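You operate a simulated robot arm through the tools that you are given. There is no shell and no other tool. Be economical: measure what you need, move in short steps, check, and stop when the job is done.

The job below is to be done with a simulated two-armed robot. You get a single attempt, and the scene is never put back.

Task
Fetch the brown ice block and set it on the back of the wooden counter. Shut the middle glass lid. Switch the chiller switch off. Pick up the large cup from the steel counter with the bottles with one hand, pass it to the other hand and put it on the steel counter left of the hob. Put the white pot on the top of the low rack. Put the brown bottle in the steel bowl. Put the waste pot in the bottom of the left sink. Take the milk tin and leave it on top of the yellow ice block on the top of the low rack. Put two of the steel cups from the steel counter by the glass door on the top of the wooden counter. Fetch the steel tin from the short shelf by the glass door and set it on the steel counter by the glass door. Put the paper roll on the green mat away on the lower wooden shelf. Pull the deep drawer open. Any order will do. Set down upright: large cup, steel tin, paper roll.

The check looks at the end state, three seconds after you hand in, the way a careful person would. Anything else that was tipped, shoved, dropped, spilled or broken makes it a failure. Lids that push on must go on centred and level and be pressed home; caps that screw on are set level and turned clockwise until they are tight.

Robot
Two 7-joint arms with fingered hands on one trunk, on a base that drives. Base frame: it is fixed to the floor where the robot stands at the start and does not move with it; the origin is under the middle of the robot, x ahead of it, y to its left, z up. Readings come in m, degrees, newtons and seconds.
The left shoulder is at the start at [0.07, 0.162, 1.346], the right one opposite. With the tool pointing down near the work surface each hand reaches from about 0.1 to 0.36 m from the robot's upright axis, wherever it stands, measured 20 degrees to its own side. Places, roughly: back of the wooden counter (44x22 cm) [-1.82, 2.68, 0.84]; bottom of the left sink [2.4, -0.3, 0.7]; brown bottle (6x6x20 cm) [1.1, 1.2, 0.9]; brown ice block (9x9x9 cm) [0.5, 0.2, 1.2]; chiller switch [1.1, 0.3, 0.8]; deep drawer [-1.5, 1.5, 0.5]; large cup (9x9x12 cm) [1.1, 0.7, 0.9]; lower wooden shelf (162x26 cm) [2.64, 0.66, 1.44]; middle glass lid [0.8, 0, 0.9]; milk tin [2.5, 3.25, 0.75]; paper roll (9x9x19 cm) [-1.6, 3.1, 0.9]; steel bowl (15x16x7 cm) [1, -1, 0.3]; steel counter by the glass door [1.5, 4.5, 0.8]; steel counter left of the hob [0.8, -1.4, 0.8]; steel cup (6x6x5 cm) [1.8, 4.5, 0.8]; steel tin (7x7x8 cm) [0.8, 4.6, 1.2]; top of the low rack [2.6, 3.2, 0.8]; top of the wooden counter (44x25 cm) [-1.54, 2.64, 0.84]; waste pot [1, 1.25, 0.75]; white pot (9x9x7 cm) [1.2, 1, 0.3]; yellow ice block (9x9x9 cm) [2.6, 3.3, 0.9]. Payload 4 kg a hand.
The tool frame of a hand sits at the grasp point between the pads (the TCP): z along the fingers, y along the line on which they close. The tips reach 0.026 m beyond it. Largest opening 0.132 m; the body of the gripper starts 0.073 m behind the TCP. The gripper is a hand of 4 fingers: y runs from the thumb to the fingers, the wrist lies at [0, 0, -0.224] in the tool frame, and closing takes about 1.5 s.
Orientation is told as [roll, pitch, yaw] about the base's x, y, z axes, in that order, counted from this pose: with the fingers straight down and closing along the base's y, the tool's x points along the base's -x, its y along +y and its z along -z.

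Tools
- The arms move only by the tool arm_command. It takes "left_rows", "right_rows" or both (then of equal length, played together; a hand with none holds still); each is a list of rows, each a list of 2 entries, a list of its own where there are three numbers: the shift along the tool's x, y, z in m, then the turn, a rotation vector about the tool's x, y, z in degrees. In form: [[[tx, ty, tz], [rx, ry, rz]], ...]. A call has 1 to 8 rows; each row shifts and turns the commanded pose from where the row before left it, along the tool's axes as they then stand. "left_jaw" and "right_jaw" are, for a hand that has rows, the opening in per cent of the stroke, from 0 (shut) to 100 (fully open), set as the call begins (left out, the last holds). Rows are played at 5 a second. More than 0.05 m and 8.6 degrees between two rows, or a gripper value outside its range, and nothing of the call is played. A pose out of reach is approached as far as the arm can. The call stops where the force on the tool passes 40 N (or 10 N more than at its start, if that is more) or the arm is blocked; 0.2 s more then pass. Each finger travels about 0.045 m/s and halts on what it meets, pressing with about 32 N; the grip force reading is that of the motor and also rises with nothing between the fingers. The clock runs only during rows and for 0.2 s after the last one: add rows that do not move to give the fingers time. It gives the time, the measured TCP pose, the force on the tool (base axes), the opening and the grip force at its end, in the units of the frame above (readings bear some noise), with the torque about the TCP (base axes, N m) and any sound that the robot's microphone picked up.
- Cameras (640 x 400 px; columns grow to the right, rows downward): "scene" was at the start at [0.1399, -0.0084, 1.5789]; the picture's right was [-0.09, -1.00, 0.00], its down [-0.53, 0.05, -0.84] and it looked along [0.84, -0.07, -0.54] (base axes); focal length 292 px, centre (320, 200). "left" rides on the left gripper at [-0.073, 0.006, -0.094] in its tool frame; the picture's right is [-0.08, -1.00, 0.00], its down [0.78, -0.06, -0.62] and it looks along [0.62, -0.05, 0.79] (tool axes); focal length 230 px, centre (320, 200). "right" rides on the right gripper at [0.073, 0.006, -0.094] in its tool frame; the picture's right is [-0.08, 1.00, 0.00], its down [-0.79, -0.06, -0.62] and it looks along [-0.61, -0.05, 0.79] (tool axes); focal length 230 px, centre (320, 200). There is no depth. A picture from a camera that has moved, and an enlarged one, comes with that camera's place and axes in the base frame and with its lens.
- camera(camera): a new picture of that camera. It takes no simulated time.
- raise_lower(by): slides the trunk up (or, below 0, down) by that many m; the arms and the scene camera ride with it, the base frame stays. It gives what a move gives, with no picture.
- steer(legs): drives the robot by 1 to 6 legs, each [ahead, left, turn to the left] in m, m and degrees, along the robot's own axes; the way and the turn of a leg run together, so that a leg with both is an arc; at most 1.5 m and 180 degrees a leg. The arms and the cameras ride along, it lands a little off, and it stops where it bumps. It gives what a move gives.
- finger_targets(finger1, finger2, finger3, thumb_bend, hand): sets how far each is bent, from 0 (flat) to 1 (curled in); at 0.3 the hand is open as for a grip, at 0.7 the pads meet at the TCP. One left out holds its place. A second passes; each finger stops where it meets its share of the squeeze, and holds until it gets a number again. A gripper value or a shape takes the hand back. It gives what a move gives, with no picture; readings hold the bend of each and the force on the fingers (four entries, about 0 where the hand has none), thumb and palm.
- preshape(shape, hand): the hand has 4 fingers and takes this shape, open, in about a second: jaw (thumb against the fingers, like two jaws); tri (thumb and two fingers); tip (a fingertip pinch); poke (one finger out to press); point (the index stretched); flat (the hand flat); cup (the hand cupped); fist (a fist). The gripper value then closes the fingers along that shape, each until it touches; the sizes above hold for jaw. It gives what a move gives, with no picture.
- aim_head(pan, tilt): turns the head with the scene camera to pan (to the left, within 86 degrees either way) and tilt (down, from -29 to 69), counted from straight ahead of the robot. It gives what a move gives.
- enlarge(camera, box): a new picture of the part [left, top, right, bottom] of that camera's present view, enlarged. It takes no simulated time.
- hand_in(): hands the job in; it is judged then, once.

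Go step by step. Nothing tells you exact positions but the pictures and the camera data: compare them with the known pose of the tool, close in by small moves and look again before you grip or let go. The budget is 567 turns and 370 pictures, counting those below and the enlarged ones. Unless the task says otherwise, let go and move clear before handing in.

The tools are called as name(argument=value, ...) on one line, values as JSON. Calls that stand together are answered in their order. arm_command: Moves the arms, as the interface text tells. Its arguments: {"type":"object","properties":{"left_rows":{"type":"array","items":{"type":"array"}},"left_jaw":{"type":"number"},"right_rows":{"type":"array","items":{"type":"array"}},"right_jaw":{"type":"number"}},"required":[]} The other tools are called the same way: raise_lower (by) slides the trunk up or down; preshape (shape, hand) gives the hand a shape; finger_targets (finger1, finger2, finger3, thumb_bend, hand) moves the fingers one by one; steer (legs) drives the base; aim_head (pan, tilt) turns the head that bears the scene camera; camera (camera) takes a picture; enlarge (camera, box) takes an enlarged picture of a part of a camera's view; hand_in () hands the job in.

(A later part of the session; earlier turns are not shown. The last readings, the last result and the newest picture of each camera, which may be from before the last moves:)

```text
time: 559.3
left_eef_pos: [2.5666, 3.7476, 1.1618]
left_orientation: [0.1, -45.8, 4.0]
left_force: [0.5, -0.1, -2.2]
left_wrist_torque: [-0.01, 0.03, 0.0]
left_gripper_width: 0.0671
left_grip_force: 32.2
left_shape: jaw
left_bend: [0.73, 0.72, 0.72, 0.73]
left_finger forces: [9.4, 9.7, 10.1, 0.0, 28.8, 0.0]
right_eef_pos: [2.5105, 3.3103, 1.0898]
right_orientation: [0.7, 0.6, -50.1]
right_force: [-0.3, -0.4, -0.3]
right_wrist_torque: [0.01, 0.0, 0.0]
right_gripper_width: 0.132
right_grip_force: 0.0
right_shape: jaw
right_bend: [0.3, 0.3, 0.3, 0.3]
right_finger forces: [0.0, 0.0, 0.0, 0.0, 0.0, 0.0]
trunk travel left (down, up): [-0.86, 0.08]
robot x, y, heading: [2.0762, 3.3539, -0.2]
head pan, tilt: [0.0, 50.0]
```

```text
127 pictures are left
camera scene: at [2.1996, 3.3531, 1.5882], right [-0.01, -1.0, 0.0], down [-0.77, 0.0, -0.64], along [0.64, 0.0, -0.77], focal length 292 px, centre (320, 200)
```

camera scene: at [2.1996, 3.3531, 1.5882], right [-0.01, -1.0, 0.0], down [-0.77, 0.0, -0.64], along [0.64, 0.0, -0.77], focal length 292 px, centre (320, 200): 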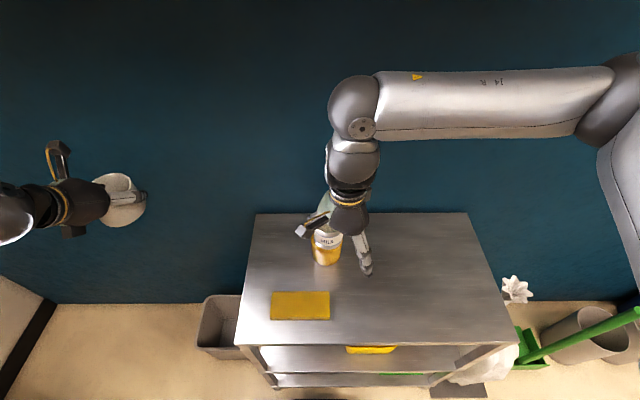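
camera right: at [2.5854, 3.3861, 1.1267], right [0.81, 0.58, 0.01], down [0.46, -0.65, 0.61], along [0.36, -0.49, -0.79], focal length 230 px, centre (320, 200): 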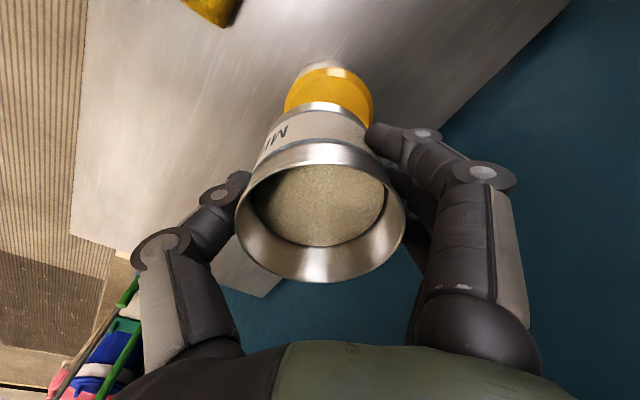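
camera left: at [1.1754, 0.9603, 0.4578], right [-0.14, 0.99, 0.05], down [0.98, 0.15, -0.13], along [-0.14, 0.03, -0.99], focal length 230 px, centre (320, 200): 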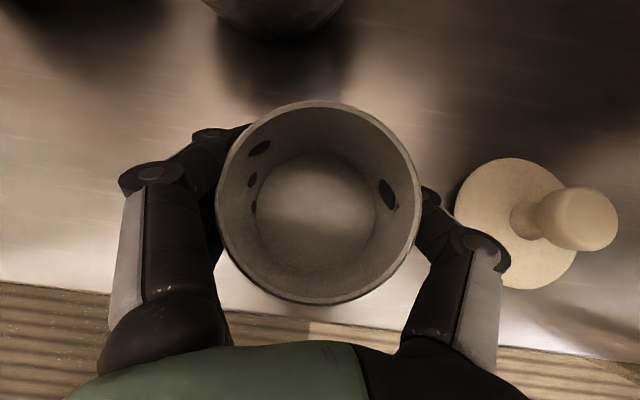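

The tin rests on the yellow block. Now the white pot: moving the right hand aside and bringing the left over the free right part of the rack.

arm_command(right_rows=[[[-0.038, -0.032, 0], [0, 0, 0]], [[-0.038, -0.032, 0], [0, 0, 0]], [[-0.038, -0.032, 0], [0, 0, 0]], [[-0.038, -0.032, 0], [0, 0, 0]], [[-0.038, -0.032, 0], [0, 0, 0]]])

steer(legs=[[0, -0.42, 0.3]])

arm_command(left_rows=[[[0, -0.045, 0], [0, 0, 0]], [[0, -0.045, 0], [0, 0, 0]], [[0, -0.045, 0], [0, 0, 0]], [[0, -0.035, 0], [0, 0, 0]], [[0, 0, 0], [0, 0, 0]]])

aim_head(pan=20, tilt=45)

camera(camera="scene")

camera(camera="left")

```text
time: 560.5
left_eef_pos: [2.5669, 3.7462, 1.1609]
left_orientation: [0.2, -45.8, 3.9]
left_force: [1.0, 0.0, -0.5]
left_wrist_torque: [0.01, 0.0, -0.02]
left_gripper_width: 0.0673
left_grip_force: 31.6
left_shape: jaw
left_bend: [0.73, 0.72, 0.72, 0.73]
left_finger forces: [9.4, 9.5, 10.0, 0.0, 28.9, 0.0]
right_eef_pos: [2.5095, 3.0582, 1.0854]
right_orientation: [0.8, 0.6, -49.9]
right_force: [1.0, 0.5, 0.2]
right_wrist_torque: [0.03, -0.02, -0.03]
right_gripper_width: 0.132
right_grip_force: 0.0
right_shape: jaw
right_bend: [0.3, 0.3, 0.3, 0.3]
right_finger forces: [0.1, 0.0, 0.0, 0.0, 0.0, 0.1]
trunk travel left (down, up): [-0.86, 0.08]
robot x, y, heading: [2.0694, 3.3538, -0.2]
head pan, tilt: [0.0, 50.0]
```

```text
time: 563.1
left_eef_pos: [2.567, 3.3297, 1.1605]
left_orientation: [-0.1, -45.6, 3.8]
left_force: [0.0, -0.4, -2.1]
left_wrist_torque: [0.0, -0.01, -0.01]
left_gripper_width: 0.0667
left_grip_force: 32.6
left_shape: jaw
left_bend: [0.73, 0.72, 0.72, 0.73]
left_finger forces: [9.3, 9.6, 10.1, 0.0, 28.9, 0.0]
right_eef_pos: [2.504, 2.6427, 1.0874]
right_orientation: [0.6, 0.5, -50.3]
right_force: [-0.5, 0.2, 0.5]
right_wrist_torque: [-0.03, -0.02, 0.02]
right_gripper_width: 0.132
right_grip_force: 0.0
right_shape: jaw
right_bend: [0.3, 0.3, 0.3, 0.3]
right_finger forces: [0.1, 0.0, 0.0, 0.0, 0.0, 0.0]
trunk travel left (down, up): [-0.86, 0.08]
robot x, y, heading: [2.0667, 2.9375, -0.8]
head pan, tilt: [0.0, 50.0]
```

```text
time: 564.3
left_eef_pos: [2.5765, 3.1588, 1.1611]
left_orientation: [0.1, -45.7, 3.9]
left_force: [0.3, 0.4, -0.9]
left_wrist_torque: [-0.05, -0.01, -0.02]
left_gripper_width: 0.0665
left_grip_force: 32.3
left_shape: jaw
left_bend: [0.74, 0.72, 0.72, 0.73]
left_finger forces: [9.5, 9.7, 10.1, 0.0, 29.4, 0.0]
right_eef_pos: [2.5007, 2.6434, 1.0876]
right_orientation: [0.7, 0.5, -50.2]
right_force: [-0.6, 0.5, 0.0]
right_wrist_torque: [-0.03, -0.02, -0.03]
right_gripper_width: 0.1321
right_grip_force: 0.0
right_shape: jaw
right_bend: [0.3, 0.3, 0.3, 0.3]
right_finger forces: [0.0, 0.0, 0.0, 0.0, 0.1, 0.1]
trunk travel left (down, up): [-0.86, 0.08]
robot x, y, heading: [2.0715, 2.9421, -0.7]
head pan, tilt: [0.0, 50.0]
```

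```text
time: 565.1
left_eef_pos: [2.5773, 3.1572, 1.1608]
left_orientation: [0.1, -45.7, 3.7]
left_force: [0.2, -0.1, -1.9]
left_wrist_torque: [0.01, 0.03, -0.02]
left_gripper_width: 0.0664
left_grip_force: 31.5
left_shape: jaw
left_bend: [0.74, 0.72, 0.72, 0.73]
left_finger forces: [9.4, 9.8, 10.2, 0.0, 29.4, 0.0]
right_eef_pos: [2.5036, 2.6407, 1.0868]
right_orientation: [0.6, 0.6, -50.2]
right_force: [0.2, 0.3, 0.4]
right_wrist_torque: [-0.02, 0.0, 0.01]
right_gripper_width: 0.132
right_grip_force: 0.1
right_shape: jaw
right_bend: [0.3, 0.3, 0.3, 0.3]
right_finger forces: [0.0, 0.0, 0.0, 0.1, 0.0, 0.0]
trunk travel left (down, up): [-0.86, 0.08]
robot x, y, heading: [2.0682, 2.9397, -0.6]
head pan, tilt: [20.0, 45.0]
```

```text
126 pictures are left
camera scene: at [2.1967, 2.9639, 1.595], right [0.33, -0.94, 0.0], down [-0.67, -0.23, -0.71], along [0.67, 0.23, -0.71], focal length 292 px, centre (320, 200)
```

scene: 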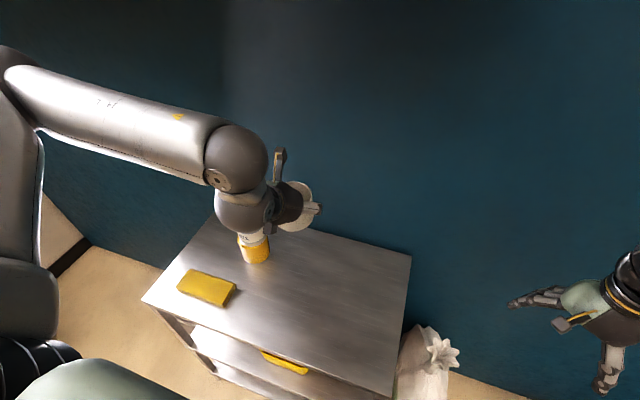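

```text
125 pictures are left
camera left: at [2.5618, 3.1625, 1.2774], right [0.12, -0.99, 0.05], down [-0.98, -0.13, -0.13], along [0.14, -0.04, -0.99], focal length 230 px, centre (320, 200)
```

left: 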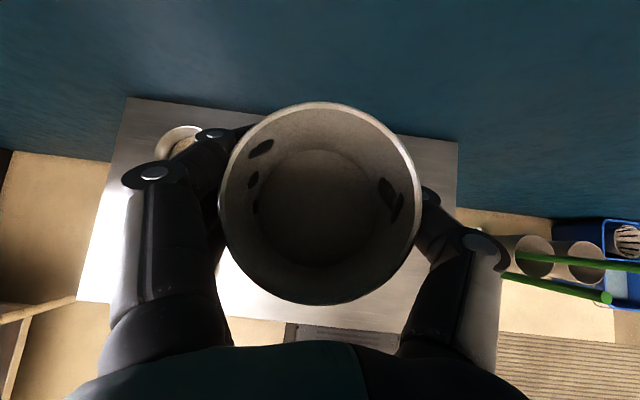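

Shifting a bit right and pulling the right hand back, then lowering.

arm_command(right_rows=[[[0.032, -0.038, 0], [0, 0, 0]], [[0.032, -0.038, 0], [0, 0, 0]], [[0.032, -0.038, -0.0], [0, 0, 0]]])

steer(legs=[[0, -0.06, 0.6]])

raise_lower(by=-0.22)

camera(camera="scene")

```text
time: 565.9
left_eef_pos: [2.5784, 3.1574, 1.1611]
left_orientation: [0.1, -45.7, 3.7]
left_force: [0.1, 0.4, -1.4]
left_wrist_torque: [-0.04, 0.0, 0.03]
left_gripper_width: 0.0667
left_grip_force: 32.0
left_shape: jaw
left_bend: [0.74, 0.72, 0.72, 0.73]
left_finger forces: [9.4, 9.8, 10.1, 0.0, 29.4, 0.0]
right_eef_pos: [2.389, 2.6322, 1.0763]
right_orientation: [0.6, 0.7, -50.2]
right_force: [0.5, 0.5, 0.3]
right_wrist_torque: [-0.03, -0.02, -0.01]
right_gripper_width: 0.1317
right_grip_force: 0.0
right_shape: jaw
right_bend: [0.3, 0.3, 0.3, 0.3]
right_finger forces: [0.0, 0.0, 0.0, 0.0, 0.1, 0.0]
right hand out of reach, approached as far as the arm can: row 3
trunk travel left (down, up): [-0.86, 0.08]
robot x, y, heading: [2.0669, 2.9387, -0.7]
head pan, tilt: [20.0, 45.0]
```

```text
time: 566.9
left_eef_pos: [2.5746, 3.1134, 1.1593]
left_orientation: [-0.5, -45.8, 4.8]
left_force: [-0.1, 1.0, -2.5]
left_wrist_torque: [-0.04, -0.03, 0.02]
left_gripper_width: 0.0668
left_grip_force: 32.2
left_shape: jaw
left_bend: [0.74, 0.72, 0.72, 0.73]
left_finger forces: [9.4, 10.0, 10.2, 0.0, 29.2, 0.1]
right_eef_pos: [2.3918, 2.584, 1.0791]
right_orientation: [0.4, 0.3, -49.6]
right_force: [0.0, 0.4, 0.1]
right_wrist_torque: [-0.07, -0.03, 0.01]
right_gripper_width: 0.132
right_grip_force: 0.0
right_shape: jaw
right_bend: [0.3, 0.3, 0.3, 0.3]
right_finger forces: [0.0, 0.1, 0.0, 0.0, 0.0, 0.0]
trunk travel left (down, up): [-0.86, 0.08]
robot x, y, heading: [2.0703, 2.8794, 0.0]
head pan, tilt: [20.0, 45.0]
```

```text
time: 569.2
left_eef_pos: [2.5758, 3.1059, 0.9412]
left_orientation: [0.1, -45.6, 4.5]
left_force: [-0.3, -0.5, -1.4]
left_wrist_torque: [0.0, -0.02, 0.01]
left_gripper_width: 0.0666
left_grip_force: 31.7
left_shape: jaw
left_bend: [0.74, 0.72, 0.72, 0.73]
left_finger forces: [9.3, 9.8, 10.1, 0.1, 29.3, 0.1]
right_eef_pos: [2.3916, 2.5769, 0.8553]
right_orientation: [0.7, 0.7, -49.5]
right_force: [0.2, 0.6, 0.0]
right_wrist_torque: [0.0, 0.02, 0.0]
right_gripper_width: 0.1321
right_grip_force: 0.1
right_shape: jaw
right_bend: [0.3, 0.3, 0.3, 0.3]
right_finger forces: [0.1, 0.1, 0.0, 0.0, 0.0, 0.0]
trunk travel left (down, up): [-0.64, 0.3]
robot x, y, heading: [2.0682, 2.8808, 0.1]
head pan, tilt: [20.0, 45.0]
```

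```text
124 pictures are left
camera scene: at [2.1956, 2.9059, 1.3751], right [0.34, -0.94, 0.0], down [-0.66, -0.24, -0.71], along [0.66, 0.24, -0.71], focal length 292 px, centre (320, 200)
```

scene: 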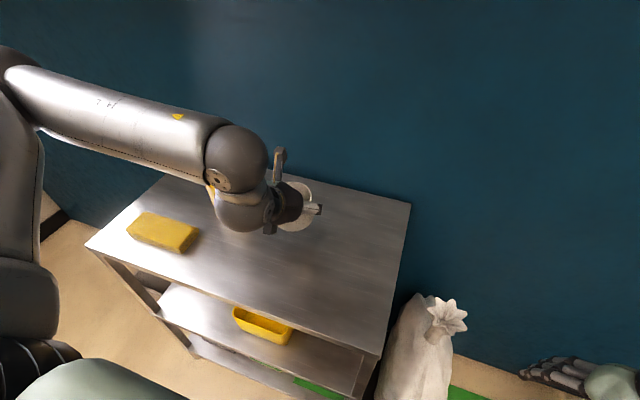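

arm_command(left_rows=[[[0.0215, 0, 0.021], [0, 0, 0]], [[0.01, 0, 0.0098], [0, 0, 0]], [[0.0057, 0, 0.0056], [0, 0, 0]], [[0, 0, 0], [0, 0, 0]]])

enlarge(camera="scene", box=[200, 130, 400, 270])

```text
time: 570.2
left_eef_pos: [2.576, 3.1041, 0.8885]
left_orientation: [0.1, -45.7, 4.4]
left_force: [0.4, 0.0, -1.9]
left_wrist_torque: [0.0, 0.02, 0.02]
left_gripper_width: 0.0666
left_grip_force: 32.1
left_shape: jaw
left_bend: [0.74, 0.72, 0.72, 0.73]
left_finger forces: [9.4, 9.8, 10.2, 0.0, 29.3, 0.0]
right_eef_pos: [2.3916, 2.577, 0.8563]
right_orientation: [0.7, 0.7, -49.6]
right_force: [-1.4, 0.3, 0.5]
right_wrist_torque: [-0.01, 0.0, 0.0]
right_gripper_width: 0.1318
right_grip_force: 0.1
right_shape: jaw
right_bend: [0.3, 0.3, 0.3, 0.3]
right_finger forces: [0.0, 0.1, 0.0, 0.0, 0.0, 0.0]
trunk travel left (down, up): [-0.64, 0.3]
robot x, y, heading: [2.0671, 2.8754, -0.1]
head pan, tilt: [20.0, 45.0]
```

```text
2.86 times, centred on (300, 200) of scene
camera zoom: at [2.1958, 2.9059, 1.375], right [0.34, -0.94, 0.0], down [-0.66, -0.24, -0.71], along [0.66, 0.24, -0.71], focal length 834 px, centre (377, 200)
```

zoom: 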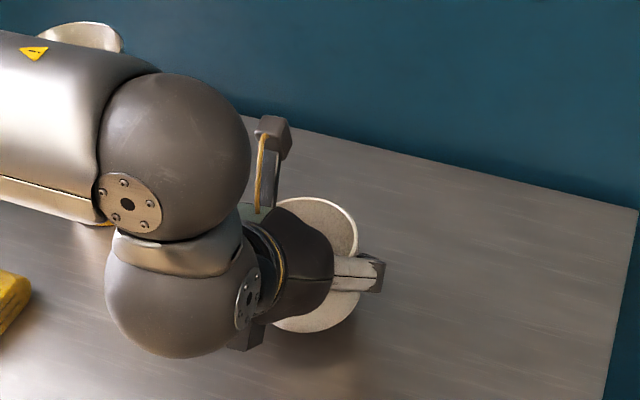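

arm_command(left_rows=[[[0.0043, 0, 0.0042], [0, 0, 0]], [[0.0036, 0, 0.0035], [0, 0, 0]], [[0.0029, 0, 0.0028], [0, 0, 0]], [[0, 0, 0], [0, 0, 0]]])

```text
time: 571.2
left_eef_pos: [2.5741, 3.1054, 0.8736]
left_orientation: [0.0, -45.7, 4.4]
left_force: [-0.2, -1.1, -1.7]
left_wrist_torque: [0.03, 0.02, -0.01]
left_gripper_width: 0.0667
left_grip_force: 32.0
left_shape: jaw
left_bend: [0.74, 0.72, 0.72, 0.73]
left_finger forces: [9.2, 9.8, 10.0, 0.0, 29.2, 0.1]
right_eef_pos: [2.3918, 2.5773, 0.8573]
right_orientation: [0.7, 0.6, -49.5]
right_force: [-0.2, 1.0, -0.1]
right_wrist_torque: [0.02, -0.03, -0.01]
right_gripper_width: 0.1317
right_grip_force: 0.1
right_shape: jaw
right_bend: [0.3, 0.3, 0.3, 0.3]
right_finger forces: [0.0, 0.1, 0.1, 0.0, 0.0, 0.0]
trunk travel left (down, up): [-0.64, 0.3]
robot x, y, heading: [2.0702, 2.8815, -0.1]
head pan, tilt: [20.0, 45.0]
```

arm_command(left_rows=[[[0.0043, 0, 0.0042], [0, 0, 0]], [[0.0036, 0, 0.0035], [0, 0, 0]], [[0.0029, 0, 0.0028], [0, 0, 0]], [[0, 0, 0], [0, 0, 0]]])

camera(camera="left")

```text
time: 572.2
left_eef_pos: [2.5757, 3.1038, 0.8605]
left_orientation: [0.2, -45.9, 4.4]
left_force: [4.2, -1.9, 11.3]
left_wrist_torque: [0.35, 0.17, -0.1]
left_gripper_width: 0.0664
left_grip_force: 32.0
left_shape: jaw
left_bend: [0.73, 0.72, 0.72, 0.73]
left_finger forces: [11.7, 10.3, 12.1, 0.1, 32.7, 0.0]
right_eef_pos: [2.3919, 2.5775, 0.8565]
right_orientation: [0.6, 0.7, -49.6]
right_force: [-0.1, 0.4, 0.1]
right_wrist_torque: [0.01, 0.0, 0.02]
right_gripper_width: 0.1318
right_grip_force: 0.2
right_shape: jaw
right_bend: [0.3, 0.3, 0.3, 0.3]
right_finger forces: [0.0, 0.0, 0.2, 0.0, 0.0, 0.1]
trunk travel left (down, up): [-0.64, 0.3]
robot x, y, heading: [2.0689, 2.8769, 0.0]
head pan, tilt: [20.0, 45.0]
```

```text
122 pictures are left
camera left: at [2.5582, 3.1089, 0.9774], right [0.13, -0.99, 0.05], down [-0.98, -0.14, -0.14], along [0.14, -0.04, -0.99], focal length 230 px, centre (320, 200)
```

left: 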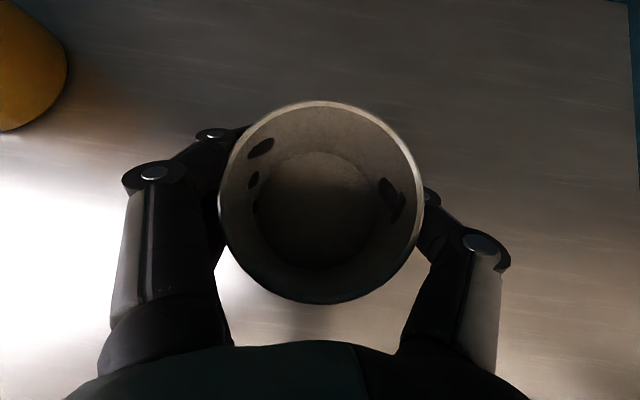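

Touchdown (13 N). Releasing and withdrawing up and back.

arm_command(left_rows=[[[-0.0015, 0, -0.0014], [0, 0, 0]], [[0, 0, 0], [0, 0, 0]], [[0, 0, 0], [0, 0, 0]], [[0, 0, 0], [0, 0, 0]], [[0, 0, 0], [0, 0, 0]]], left_jaw=95)

arm_command(left_rows=[[[-0.01, 0, -0.02], [0, 0, 0]], [[-0.015, 0, -0.03], [0, 0, 0]], [[-0.015, 0, -0.03], [0, 0, 0]], [[0, 0, -0.04], [0, 0, 0]], [[0, 0, -0.04], [0, 0, 0]]])

raise_lower(by=0.2)

steer(legs=[[-0.3, 0, 0]])

camera(camera="scene")

```text
time: 573.4
left_eef_pos: [2.5745, 3.105, 0.8604]
left_orientation: [0.1, -45.7, 4.4]
left_force: [-0.6, -0.3, 0.6]
left_wrist_torque: [0.02, -0.01, 0.0]
left_gripper_width: 0.1251
left_grip_force: 0.0
left_shape: jaw
left_bend: [0.4, 0.4, 0.4, 0.37]
left_finger forces: [0.0, 0.1, 0.0, 0.0, 0.1, 0.0]
right_eef_pos: [2.3921, 2.5777, 0.8573]
right_orientation: [0.7, 0.7, -49.6]
right_force: [0.5, -0.2, 0.2]
right_wrist_torque: [0.02, 0.0, -0.01]
right_gripper_width: 0.1319
right_grip_force: 0.1
right_shape: jaw
right_bend: [0.3, 0.3, 0.3, 0.3]
right_finger forces: [0.0, 0.0, 0.0, 0.0, 0.1, 0.0]
trunk travel left (down, up): [-0.64, 0.3]
robot x, y, heading: [2.0716, 2.8744, -0.0]
head pan, tilt: [20.0, 45.0]
```

```text
time: 574.6
left_eef_pos: [2.5687, 3.0895, 0.993]
left_orientation: [0.1, -45.6, 4.6]
left_force: [-0.5, 0.3, 0.4]
left_wrist_torque: [-0.03, 0.0, -0.03]
left_gripper_width: 0.1255
left_grip_force: 0.0
left_shape: jaw
left_bend: [0.4, 0.4, 0.4, 0.37]
left_finger forces: [0.0, 0.0, 0.1, 0.0, 0.0, 0.0]
left hand out of reach, approached as far as the arm can: row 3, 4, 5
right_eef_pos: [2.3912, 2.5762, 0.8575]
right_orientation: [0.7, 0.6, -49.5]
right_force: [-0.9, -0.5, 0.2]
right_wrist_torque: [0.01, -0.03, -0.02]
right_gripper_width: 0.1321
right_grip_force: 0.0
right_shape: jaw
right_bend: [0.3, 0.3, 0.3, 0.3]
right_finger forces: [0.0, 0.0, 0.0, 0.1, 0.0, 0.1]
trunk travel left (down, up): [-0.64, 0.3]
robot x, y, heading: [2.0665, 2.88, -0.1]
head pan, tilt: [20.0, 45.0]
```

```text
time: 576.8
left_eef_pos: [2.569, 3.0894, 1.1916]
left_orientation: [0.2, -45.5, 4.5]
left_force: [-0.1, -0.6, -0.6]
left_wrist_torque: [-0.01, 0.03, -0.01]
left_gripper_width: 0.1251
left_grip_force: 0.2
left_shape: jaw
left_bend: [0.4, 0.4, 0.4, 0.37]
left_finger forces: [0.0, 0.1, 0.1, 0.0, 0.0, 0.0]
right_eef_pos: [2.3923, 2.5761, 1.0567]
right_orientation: [0.8, 0.7, -49.6]
right_force: [0.0, -0.5, 0.9]
right_wrist_torque: [-0.01, -0.03, -0.02]
right_gripper_width: 0.1319
right_grip_force: 0.0
right_shape: jaw
right_bend: [0.3, 0.3, 0.3, 0.3]
right_finger forces: [0.0, 0.1, 0.1, 0.0, 0.0, 0.0]
trunk travel left (down, up): [-0.84, 0.1]
robot x, y, heading: [2.0683, 2.879, 0.0]
head pan, tilt: [20.0, 45.0]
```

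```text
time: 578.8
left_eef_pos: [2.2749, 3.0893, 1.1921]
left_orientation: [0.2, -45.5, 4.3]
left_force: [0.4, -0.3, -0.8]
left_wrist_torque: [0.02, 0.0, -0.01]
left_gripper_width: 0.1253
left_grip_force: 0.1
left_shape: jaw
left_bend: [0.4, 0.4, 0.4, 0.37]
left_finger forces: [0.0, 0.1, 0.0, 0.0, 0.1, 0.0]
right_eef_pos: [2.0969, 2.577, 1.0563]
right_orientation: [0.6, 0.7, -49.6]
right_force: [0.8, -0.1, 0.0]
right_wrist_torque: [0.0, 0.04, -0.01]
right_gripper_width: 0.1318
right_grip_force: 0.0
right_shape: jaw
right_bend: [0.3, 0.3, 0.3, 0.3]
right_finger forces: [0.0, 0.0, 0.0, 0.0, 0.0, 0.1]
trunk travel left (down, up): [-0.84, 0.1]
robot x, y, heading: [1.7701, 2.8812, -0.1]
head pan, tilt: [20.0, 45.0]
```

```text
121 pictures are left
camera scene: at [1.9017, 2.9058, 1.5748], right [0.34, -0.94, 0.0], down [-0.67, -0.24, -0.71], along [0.66, 0.24, -0.71], focal length 292 px, centre (320, 200)
```

scene: 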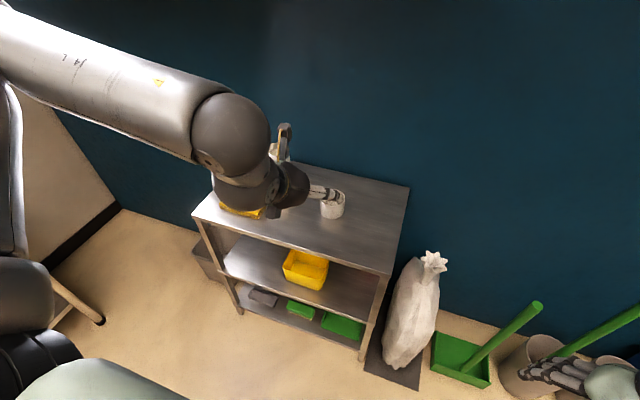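

The white pot stands on the rack top. Next, the counter by the glass door.

steer(legs=[[-0.15, 0.65, 0], [0, 0, 90]])

aim_head(pan=0, tilt=28)

camera(camera="scene")

```text
time: 586.4
left_eef_pos: [1.4054, 4.0106, 1.192]
left_orientation: [0.2, -45.6, 95.7]
left_force: [-0.3, 0.1, 0.0]
left_wrist_torque: [0.02, 0.02, -0.01]
left_gripper_width: 0.1253
left_grip_force: 0.1
left_shape: jaw
left_bend: [0.4, 0.4, 0.4, 0.37]
left_finger forces: [0.0, 0.0, 0.0, 0.0, 0.0, 0.1]
right_eef_pos: [1.9224, 3.8451, 1.0562]
right_orientation: [0.7, 0.8, 41.8]
right_force: [-0.1, 0.6, 0.6]
right_wrist_torque: [-0.01, 0.01, 0.01]
right_gripper_width: 0.1322
right_grip_force: 0.0
right_shape: jaw
right_bend: [0.3, 0.3, 0.3, 0.3]
right_finger forces: [0.0, 0.0, 0.1, 0.1, 0.1, 0.0]
trunk travel left (down, up): [-0.84, 0.1]
robot x, y, heading: [1.6286, 3.5162, 91.3]
head pan, tilt: [20.0, 45.0]
```

```text
time: 587.2
left_eef_pos: [1.4058, 4.0101, 1.1926]
left_orientation: [0.2, -45.6, 95.7]
left_force: [-0.1, -0.6, 0.6]
left_wrist_torque: [0.01, 0.0, -0.02]
left_gripper_width: 0.1253
left_grip_force: 0.1
left_shape: jaw
left_bend: [0.4, 0.4, 0.4, 0.37]
left_finger forces: [0.0, 0.0, 0.0, 0.1, 0.0, 0.1]
right_eef_pos: [1.9228, 3.8449, 1.0571]
right_orientation: [0.8, 0.7, 41.8]
right_force: [-0.8, 0.2, 0.0]
right_wrist_torque: [0.02, -0.01, 0.03]
right_gripper_width: 0.1318
right_grip_force: 0.1
right_shape: jaw
right_bend: [0.3, 0.3, 0.3, 0.3]
right_finger forces: [0.0, 0.0, 0.0, 0.0, 0.0, 0.0]
trunk travel left (down, up): [-0.84, 0.1]
robot x, y, heading: [1.6268, 3.5142, 91.3]
head pan, tilt: [0.0, 28.0]
```

```text
120 pictures are left
camera scene: at [1.6246, 3.6552, 1.6007], right [1.0, 0.02, 0.0], down [0.01, -0.47, -0.88], along [-0.02, 0.88, -0.47], focal length 292 px, centre (320, 200)
```

scene: 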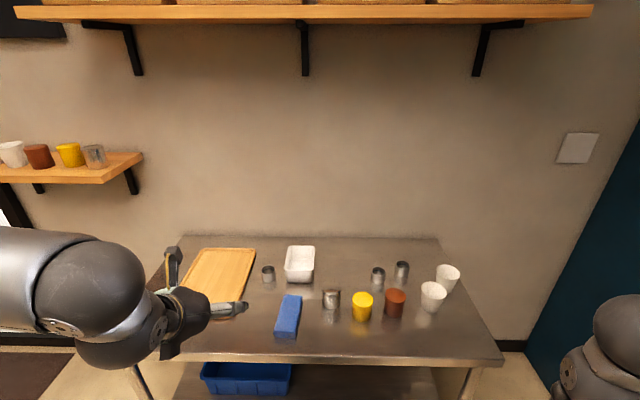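

Three small steel cups are at about (1.826, 4.50), (1.924, 4.536), (1.405, 4.503); the steel tin is on the short shelf at left. I'll square up both hands tool-down to take one cup with each.

arm_command(left_rows=[[[0, 0, 0], [0, 7.6, 0]], [[0, 0, 0], [0, 7.6, 0]], [[0, 0, 0], [0, 7.6, 0]], [[0, 0, 0], [0, 7.6, 0]], [[0, 0, 0], [0, 7.6, 0]], [[0, 0, 0], [0, 7.6, 0]]], right_rows=[[[0, 0, 0], [0, 0, -8]], [[0, 0, 0], [0, 0, -8]], [[0, 0, 0], [0, 0, -8]], [[0, 0, 0], [0, 0, -8]], [[0, 0, 0], [0, 0, -8]], [[0, 0, 0], [0, 0, -8]]])

steer(legs=[[0.35, 0, -1.3]])

aim_head(pan=0, tilt=45)

camera(camera="scene")

camera(camera="right")

```text
time: 588.6
left_eef_pos: [1.4065, 4.011, 1.1921]
left_orientation: [0.1, 0.0, 95.8]
left_force: [1.1, 0.1, 0.6]
left_wrist_torque: [-0.02, 0.0, 0.02]
left_gripper_width: 0.1251
left_grip_force: 0.0
left_shape: jaw
left_bend: [0.4, 0.4, 0.4, 0.37]
left_finger forces: [0.1, 0.0, 0.1, 0.0, 0.0, 0.1]
right_eef_pos: [1.9211, 3.8453, 1.0561]
right_orientation: [1.0, 0.0, 89.9]
right_force: [0.7, 0.4, 0.1]
right_wrist_torque: [-0.05, 0.02, -0.01]
right_gripper_width: 0.1318
right_grip_force: 0.1
right_shape: jaw
right_bend: [0.3, 0.3, 0.3, 0.3]
right_finger forces: [0.0, 0.0, 0.0, 0.0, 0.1, 0.0]
trunk travel left (down, up): [-0.84, 0.1]
robot x, y, heading: [1.6264, 3.5153, 91.2]
head pan, tilt: [0.0, 28.0]
```

```text
time: 590.9
left_eef_pos: [1.412, 4.3624, 1.1934]
left_orientation: [0.1, 0.0, 94.5]
left_force: [-0.8, 0.1, -0.7]
left_wrist_torque: [0.0, 0.01, 0.01]
left_gripper_width: 0.1253
left_grip_force: 0.1
left_shape: jaw
left_bend: [0.4, 0.4, 0.4, 0.37]
left_finger forces: [0.1, 0.0, 0.0, 0.0, 0.0, 0.0]
right_eef_pos: [1.9254, 4.1853, 1.0578]
right_orientation: [0.9, -0.2, 88.3]
right_force: [-0.6, 0.8, -0.6]
right_wrist_torque: [-0.01, 0.0, -0.04]
right_gripper_width: 0.1319
right_grip_force: 0.0
right_shape: jaw
right_bend: [0.3, 0.3, 0.3, 0.3]
right_finger forces: [0.0, 0.0, 0.1, 0.0, 0.0, 0.0]
trunk travel left (down, up): [-0.84, 0.1]
robot x, y, heading: [1.625, 3.861, 89.9]
head pan, tilt: [0.0, 28.0]
```

```text
time: 591.6
left_eef_pos: [1.4135, 4.3644, 1.1922]
left_orientation: [0.1, -0.1, 94.5]
left_force: [0.1, -0.6, -1.1]
left_wrist_torque: [-0.03, 0.02, 0.02]
left_gripper_width: 0.1257
left_grip_force: 0.1
left_shape: jaw
left_bend: [0.4, 0.4, 0.4, 0.37]
left_finger forces: [0.0, 0.1, 0.1, 0.1, 0.1, 0.1]
right_eef_pos: [1.9251, 4.1867, 1.0568]
right_orientation: [0.9, 0.0, 88.3]
right_force: [0.6, 0.3, -0.6]
right_wrist_torque: [-0.01, 0.01, 0.03]
right_gripper_width: 0.1317
right_grip_force: 0.0
right_shape: jaw
right_bend: [0.3, 0.3, 0.3, 0.3]
right_finger forces: [0.1, 0.0, 0.0, 0.0, 0.1, 0.1]
trunk travel left (down, up): [-0.84, 0.1]
robot x, y, heading: [1.6218, 3.8573, 89.9]
head pan, tilt: [0.0, 45.0]
```

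```text
119 pictures are left
camera scene: at [1.6245, 3.9946, 1.575], right [1.0, 0.0, 0.0], down [0.0, -0.71, -0.71], along [0.0, 0.71, -0.71], focal length 292 px, centre (320, 200)
```

scene: 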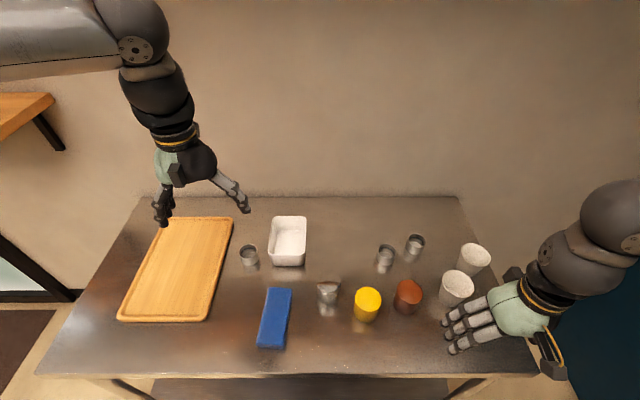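

```text
118 pictures are left
camera right: at [1.9187, 4.114, 1.1508], right [-0.99, 0.11, 0.02], down [0.09, 0.78, 0.62], along [0.05, 0.61, -0.79], focal length 230 px, centre (320, 200)
```

right: 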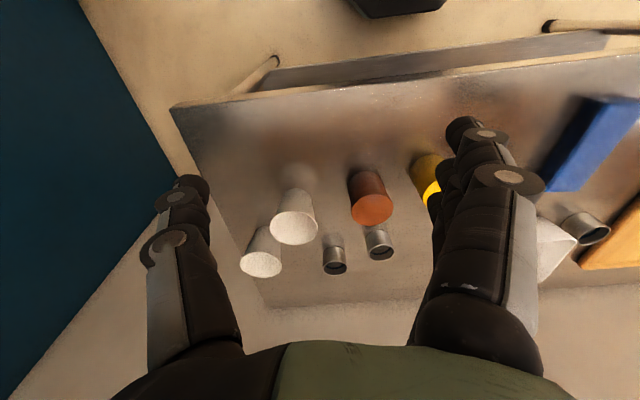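

enlarge(camera="scene", box=[220, 210, 460, 330])

```text
2.67 times, centred on (340, 270) of scene
camera zoom: at [1.6245, 3.9946, 1.575], right [1.0, 0.0, 0.0], down [0.0, -0.71, -0.71], along [0.0, 0.71, -0.71], focal length 779 px, centre (267, 13)
```

zoom: 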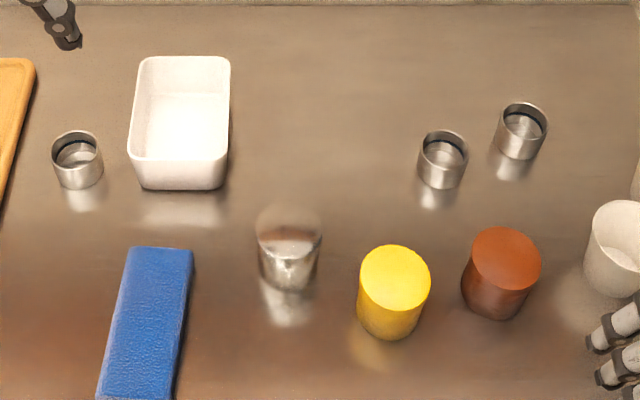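

Cup rims at z≈0.832: cup 1 (1.827, 4.52), cup 3 (1.407, 4.515). Moving both hands above them.

steer(legs=[[0.06, 0, 0]])

arm_command(right_rows=[[[-0.045, 0.0177, 0], [0, 0, 0]], [[-0.045, 0.0177, 0], [0, 0, 0]], [[-0.045, 0.0177, 0], [0, 0, 0]], [[-0.045, 0.0177, 0], [0, 0, 0]], [[-0.045, 0.0177, 0], [0, 0, 0]], [[-0.045, 0.0177, 0], [0, 0, 0]]], left_rows=[[[-0.015, 0, 0.02], [0, 0, 0]], [[-0.015, 0, 0.02], [0, 0, 0]], [[-0.015, 0, 0.02], [0, 0, 0]], [[-0.015, 0, 0.02], [0, 0, 0]], [[-0.015, 0, 0.02], [0, 0, 0]], [[-0.015, 0, 0.02], [0, 0, 0]]])

camera(camera="right")

camera(camera="left")

```text
time: 592.6
left_eef_pos: [1.4121, 4.4141, 1.1961]
left_orientation: [0.0, -0.4, 94.5]
left_force: [0.0, -1.0, 0.5]
left_wrist_torque: [0.06, -0.03, 0.02]
left_gripper_width: 0.1254
left_grip_force: 0.1
left_shape: jaw
left_bend: [0.4, 0.4, 0.4, 0.37]
left_finger forces: [0.1, 0.0, 0.1, 0.0, 0.0, 0.1]
right_eef_pos: [1.9246, 4.2368, 1.0599]
right_orientation: [1.0, -0.3, 88.4]
right_force: [0.2, 0.0, 0.7]
right_wrist_torque: [0.07, 0.01, 0.01]
right_gripper_width: 0.1321
right_grip_force: 0.1
right_shape: jaw
right_bend: [0.3, 0.3, 0.3, 0.3]
right_finger forces: [0.0, 0.0, 0.0, 0.0, 0.0, 0.0]
trunk travel left (down, up): [-0.84, 0.1]
robot x, y, heading: [1.6206, 3.9228, 90.0]
head pan, tilt: [0.0, 45.0]
```

```text
time: 594.0
left_eef_pos: [1.4029, 4.5146, 1.0691]
left_orientation: [0.1, 0.1, 94.5]
left_force: [0.1, 0.7, -0.9]
left_wrist_torque: [-0.03, -0.02, 0.0]
left_gripper_width: 0.1252
left_grip_force: 0.1
left_shape: jaw
left_bend: [0.4, 0.4, 0.4, 0.37]
left_finger forces: [0.1, 0.0, 0.0, 0.0, 0.0, 0.0]
right_eef_pos: [1.8251, 4.5222, 1.0582]
right_orientation: [1.0, 0.2, 88.6]
right_force: [0.7, 0.2, -0.5]
right_wrist_torque: [-0.01, 0.0, 0.01]
right_gripper_width: 0.1319
right_grip_force: 0.1
right_shape: jaw
right_bend: [0.3, 0.3, 0.3, 0.3]
right_finger forces: [0.1, 0.1, 0.1, 0.0, 0.1, 0.0]
trunk travel left (down, up): [-0.84, 0.1]
robot x, y, heading: [1.6255, 3.9228, 89.7]
head pan, tilt: [0.0, 45.0]
```

```text
116 pictures are left
camera right: at [1.8189, 4.4486, 1.1526], right [-0.99, 0.1, 0.01], down [0.09, 0.78, 0.61], along [0.05, 0.61, -0.79], focal length 230 px, centre (320, 200)
```

right: 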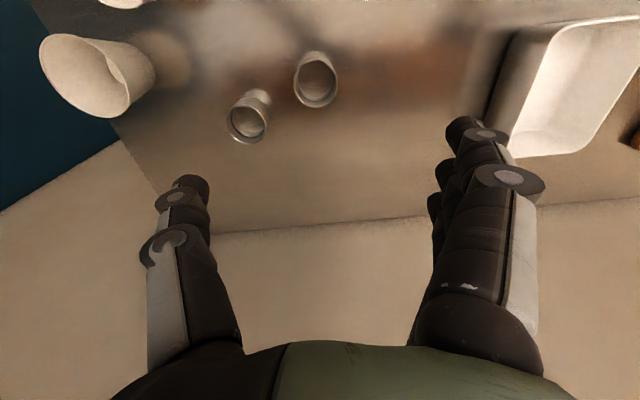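

```text
115 pictures are left
camera left: at [1.3917, 4.5869, 1.1626], right [0.99, 0.16, 0.0], down [0.12, -0.78, 0.62], along [0.1, -0.61, -0.79], focal length 230 px, centre (320, 200)
```

left: 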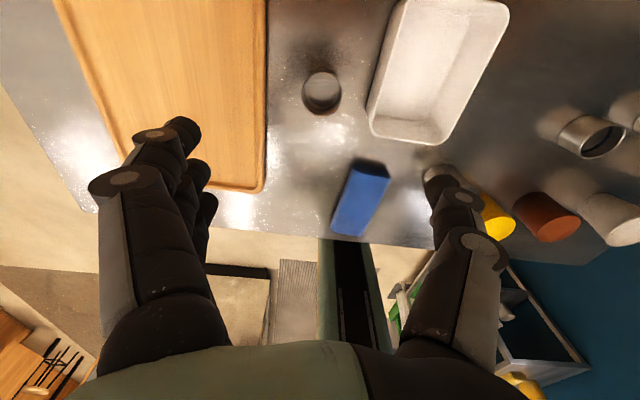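

Correcting positions, partly closing both hands, and lowering.

arm_command(right_rows=[[[0.015, -0.004, 0], [0, 0, 0]], [[0, 0, 0], [0, 0, 0]], [[0, 0, 0], [0, 0, 0]]], left_rows=[[[0.006, 0, 0.01], [0, 0, 0]], [[0, 0, 0], [0, 0, 0]], [[0, 0, 0], [0, 0, 0]]], right_jaw=62, left_jaw=62)

raise_lower(by=-0.17)

camera(camera="right")

camera(camera="left")

```text
time: 594.8
left_eef_pos: [1.4053, 4.5035, 1.0609]
left_orientation: [0.1, 0.0, 94.5]
left_force: [0.3, -0.5, -0.2]
left_wrist_torque: [-0.02, 0.0, -0.03]
left_gripper_width: 0.0825
left_grip_force: 0.1
left_shape: jaw
left_bend: [0.71, 0.71, 0.71, 0.69]
left_finger forces: [0.1, 0.0, 0.1, 0.1, 0.0, 0.1]
right_eef_pos: [1.8292, 4.5011, 1.0603]
right_orientation: [1.0, -0.1, 88.4]
right_force: [-0.1, -0.8, 0.5]
right_wrist_torque: [0.03, -0.03, -0.02]
right_gripper_width: 0.0827
right_grip_force: 0.2
right_shape: jaw
right_bend: [0.71, 0.71, 0.71, 0.69]
right_finger forces: [0.0, 0.0, 0.0, 0.0, 0.0, 0.0]
trunk travel left (down, up): [-0.84, 0.1]
robot x, y, heading: [1.6225, 3.922, 90.0]
head pan, tilt: [0.0, 45.0]
```

```text
time: 596.7
left_eef_pos: [1.4055, 4.5038, 0.8926]
left_orientation: [0.1, -0.1, 94.5]
left_force: [0.6, -0.1, 0.1]
left_wrist_torque: [0.0, 0.0, 0.02]
left_gripper_width: 0.0824
left_grip_force: 0.0
left_shape: jaw
left_bend: [0.71, 0.71, 0.71, 0.69]
left_finger forces: [0.1, 0.0, 0.0, 0.1, 0.0, 0.0]
right_eef_pos: [1.83, 4.5017, 0.8904]
right_orientation: [0.8, 0.0, 88.4]
right_force: [-0.5, -0.3, -0.3]
right_wrist_torque: [0.0, -0.03, -0.01]
right_gripper_width: 0.0825
right_grip_force: 0.1
right_shape: jaw
right_bend: [0.71, 0.71, 0.71, 0.69]
right_finger forces: [0.0, 0.1, 0.1, 0.0, 0.0, 0.1]
trunk travel left (down, up): [-0.67, 0.27]
robot x, y, heading: [1.6226, 3.9199, 90.1]
head pan, tilt: [0.0, 45.0]
```

```text
114 pictures are left
camera right: at [1.8227, 4.4281, 0.9835], right [-0.99, 0.11, 0.02], down [0.09, 0.78, 0.62], along [0.05, 0.61, -0.79], focal length 230 px, centre (320, 200)
```

right: 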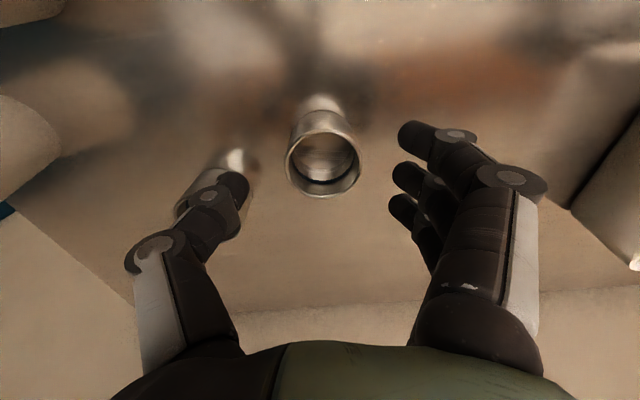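

```text
113 pictures are left
camera left: at [1.3939, 4.5763, 0.9846], right [0.99, 0.16, 0.0], down [0.12, -0.78, 0.62], along [0.09, -0.61, -0.79], focal length 230 px, centre (320, 200)
```

left: 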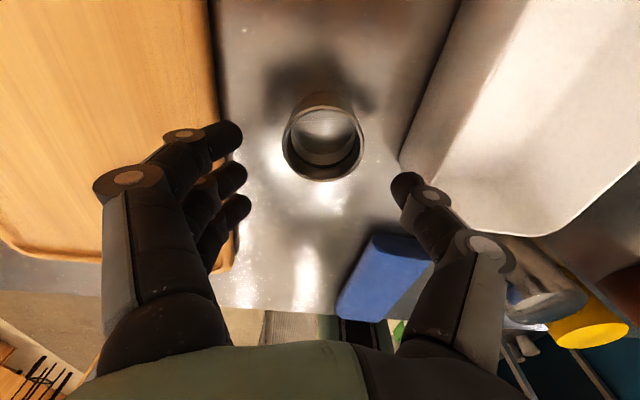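

arm_command(right_rows=[[[-0.0085, -0.001, 0.02], [0, 0, 0]], [[0, 0, 0.025], [0, 0, 0]], [[0, 0, 0.013], [0, 0, 0]], [[0, 0, 0], [0, 0, 0]]], left_rows=[[[-0.0126, -0.002, 0.02], [0, 0, 0]], [[0, 0, 0.025], [0, 0, 0]], [[0, 0, 0.013], [0, 0, 0]], [[0, 0, 0], [0, 0, 0]]])

camera(camera="right")

camera(camera="left")

```text
time: 597.7
left_eef_pos: [1.4082, 4.5169, 0.8342]
left_orientation: [0.1, 0.0, 94.5]
left_force: [-0.1, 0.2, 0.3]
left_wrist_torque: [0.01, -0.01, 0.04]
left_gripper_width: 0.0824
left_grip_force: 0.1
left_shape: jaw
left_bend: [0.71, 0.71, 0.71, 0.69]
left_finger forces: [0.0, 0.0, 0.2, 0.1, 0.2, 0.0]
right_eef_pos: [1.8279, 4.5112, 0.8296]
right_orientation: [0.9, 0.0, 88.3]
right_force: [-0.1, 1.1, -0.2]
right_wrist_torque: [-0.01, -0.04, 0.01]
right_gripper_width: 0.0823
right_grip_force: 0.0
right_shape: jaw
right_bend: [0.71, 0.71, 0.71, 0.69]
right_finger forces: [0.0, 0.0, 0.0, 0.0, 0.0, 0.0]
trunk travel left (down, up): [-0.67, 0.27]
robot x, y, heading: [1.625, 3.919, 90.1]
head pan, tilt: [0.0, 45.0]
```

```text
112 pictures are left
camera right: at [1.8202, 4.4379, 0.9245], right [-0.99, 0.1, 0.02], down [0.09, 0.78, 0.62], along [0.05, 0.61, -0.79], focal length 230 px, centre (320, 200)
```

right: 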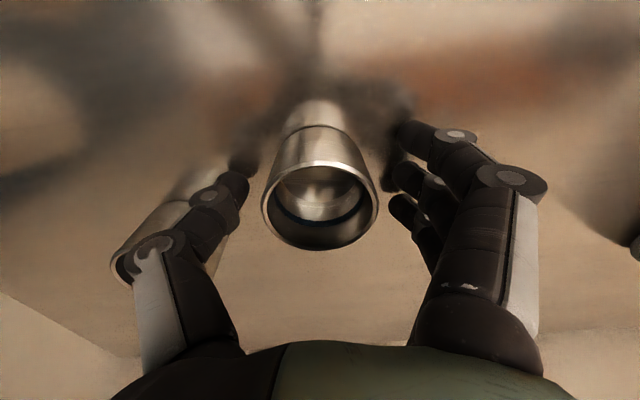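

```text
111 pictures are left
camera left: at [1.3956, 4.5881, 0.9269], right [0.99, 0.15, 0.0], down [0.12, -0.78, 0.62], along [0.09, -0.61, -0.79], focal length 230 px, centre (320, 200)
```

left: 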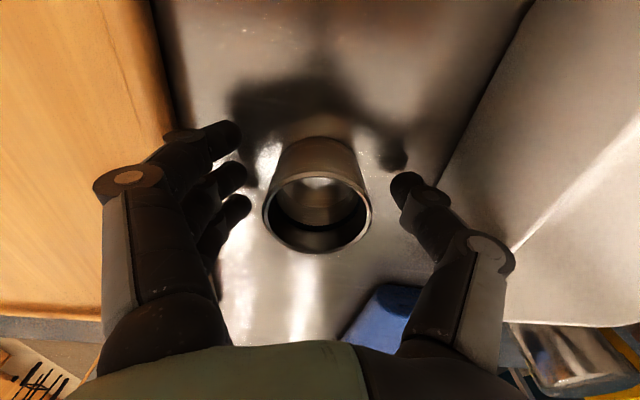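

arm_command(right_rows=[[[0, 0, 0.008], [0, 0, 0]], [[0, 0, 0], [0, 0, 0]]], left_rows=[[[0, 0, 0.009], [0, 0, 0]], [[0, 0, 0], [0, 0, 0]]])

arm_command(right_rows=[[[0, 0, 0], [0, 0, 0]], [[0, 0, 0], [0, 0, 0]], [[0, 0, 0], [0, 0, 0]], [[0, 0, 0], [0, 0, 0]], [[0, 0, 0], [0, 0, 0]]], left_rows=[[[0, 0, 0], [0, 0, 0]], [[0, 0, 0], [0, 0, 0]], [[0, 0, 0], [0, 0, 0]], [[0, 0, 0], [0, 0, 0]], [[0, 0, 0], [0, 0, 0]]], right_jaw=25, left_jaw=25)

camera(camera="right")

camera(camera="left")

```text
time: 598.3
left_eef_pos: [1.407, 4.513, 0.8267]
left_orientation: [0.0, -0.3, 94.5]
left_force: [-0.9, 2.3, 12.2]
left_wrist_torque: [-0.09, 0.59, -0.12]
left_gripper_width: 0.0819
left_grip_force: 0.1
left_shape: jaw
left_bend: [0.71, 0.71, 0.71, 0.69]
left_finger forces: [2.7, 3.9, 5.1, 0.0, 0.0, 0.0]
right_eef_pos: [1.8282, 4.5093, 0.827]
right_orientation: [1.0, -0.4, 88.3]
right_force: [-1.8, 3.2, 19.4]
right_wrist_torque: [0.02, -0.81, 0.18]
right_gripper_width: 0.0819
right_grip_force: 0.0
right_shape: jaw
right_bend: [0.71, 0.71, 0.71, 0.71]
right_finger forces: [1.4, 0.1, 0.0, 0.0, 16.6, 0.0]
trunk travel left (down, up): [-0.67, 0.27]
robot x, y, heading: [1.6231, 3.9204, 90.1]
head pan, tilt: [0.0, 45.0]
```

```text
time: 599.5
left_eef_pos: [1.4073, 4.5124, 0.8261]
left_orientation: [-0.1, -0.4, 94.5]
left_force: [-3.2, 2.0, 13.5]
left_wrist_torque: [-0.15, 0.64, -0.15]
left_gripper_width: 0.0425
left_grip_force: 31.5
left_shape: jaw
left_bend: [0.75, 0.73, 0.74, 0.72]
left_finger forces: [4.3, 18.0, 16.6, 0.1, 24.8, 0.1]
right_eef_pos: [1.8278, 4.5072, 0.8252]
right_orientation: [0.9, -0.3, 88.3]
right_force: [4.9, 0.0, 31.6]
right_wrist_torque: [0.28, -0.6, 0.01]
right_gripper_width: 0.0417
right_grip_force: 32.1
right_shape: jaw
right_bend: [0.76, 0.75, 0.72, 0.71]
right_finger forces: [3.2, 7.8, 26.4, 0.1, 43.9, 0.0]
trunk travel left (down, up): [-0.67, 0.27]
robot x, y, heading: [1.6213, 3.9181, 90.0]
head pan, tilt: [0.0, 45.0]
```

```text
110 pictures are left
camera right: at [1.8218, 4.4344, 0.9195], right [-0.99, 0.11, 0.02], down [0.09, 0.78, 0.62], along [0.05, 0.62, -0.78], focal length 230 px, centre (320, 200)
```

right: 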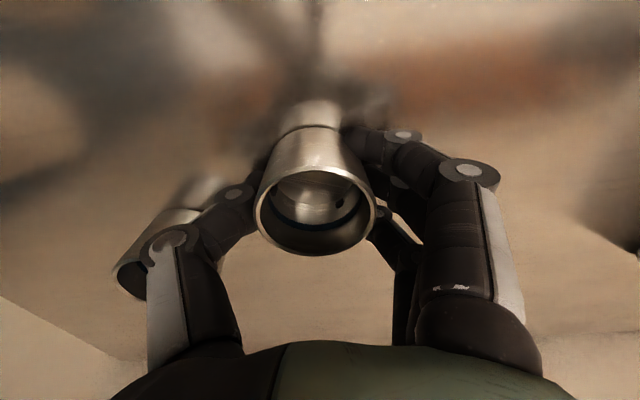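

```text
109 pictures are left
camera left: at [1.3952, 4.5838, 0.9195], right [0.99, 0.15, 0.0], down [0.12, -0.78, 0.61], along [0.09, -0.61, -0.79], focal length 230 px, centre (320, 200)
```

left: 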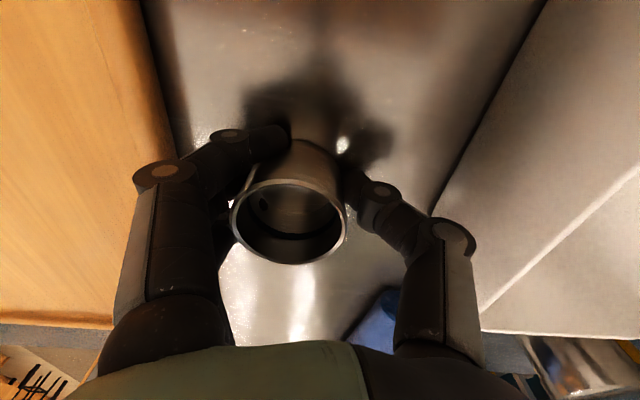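

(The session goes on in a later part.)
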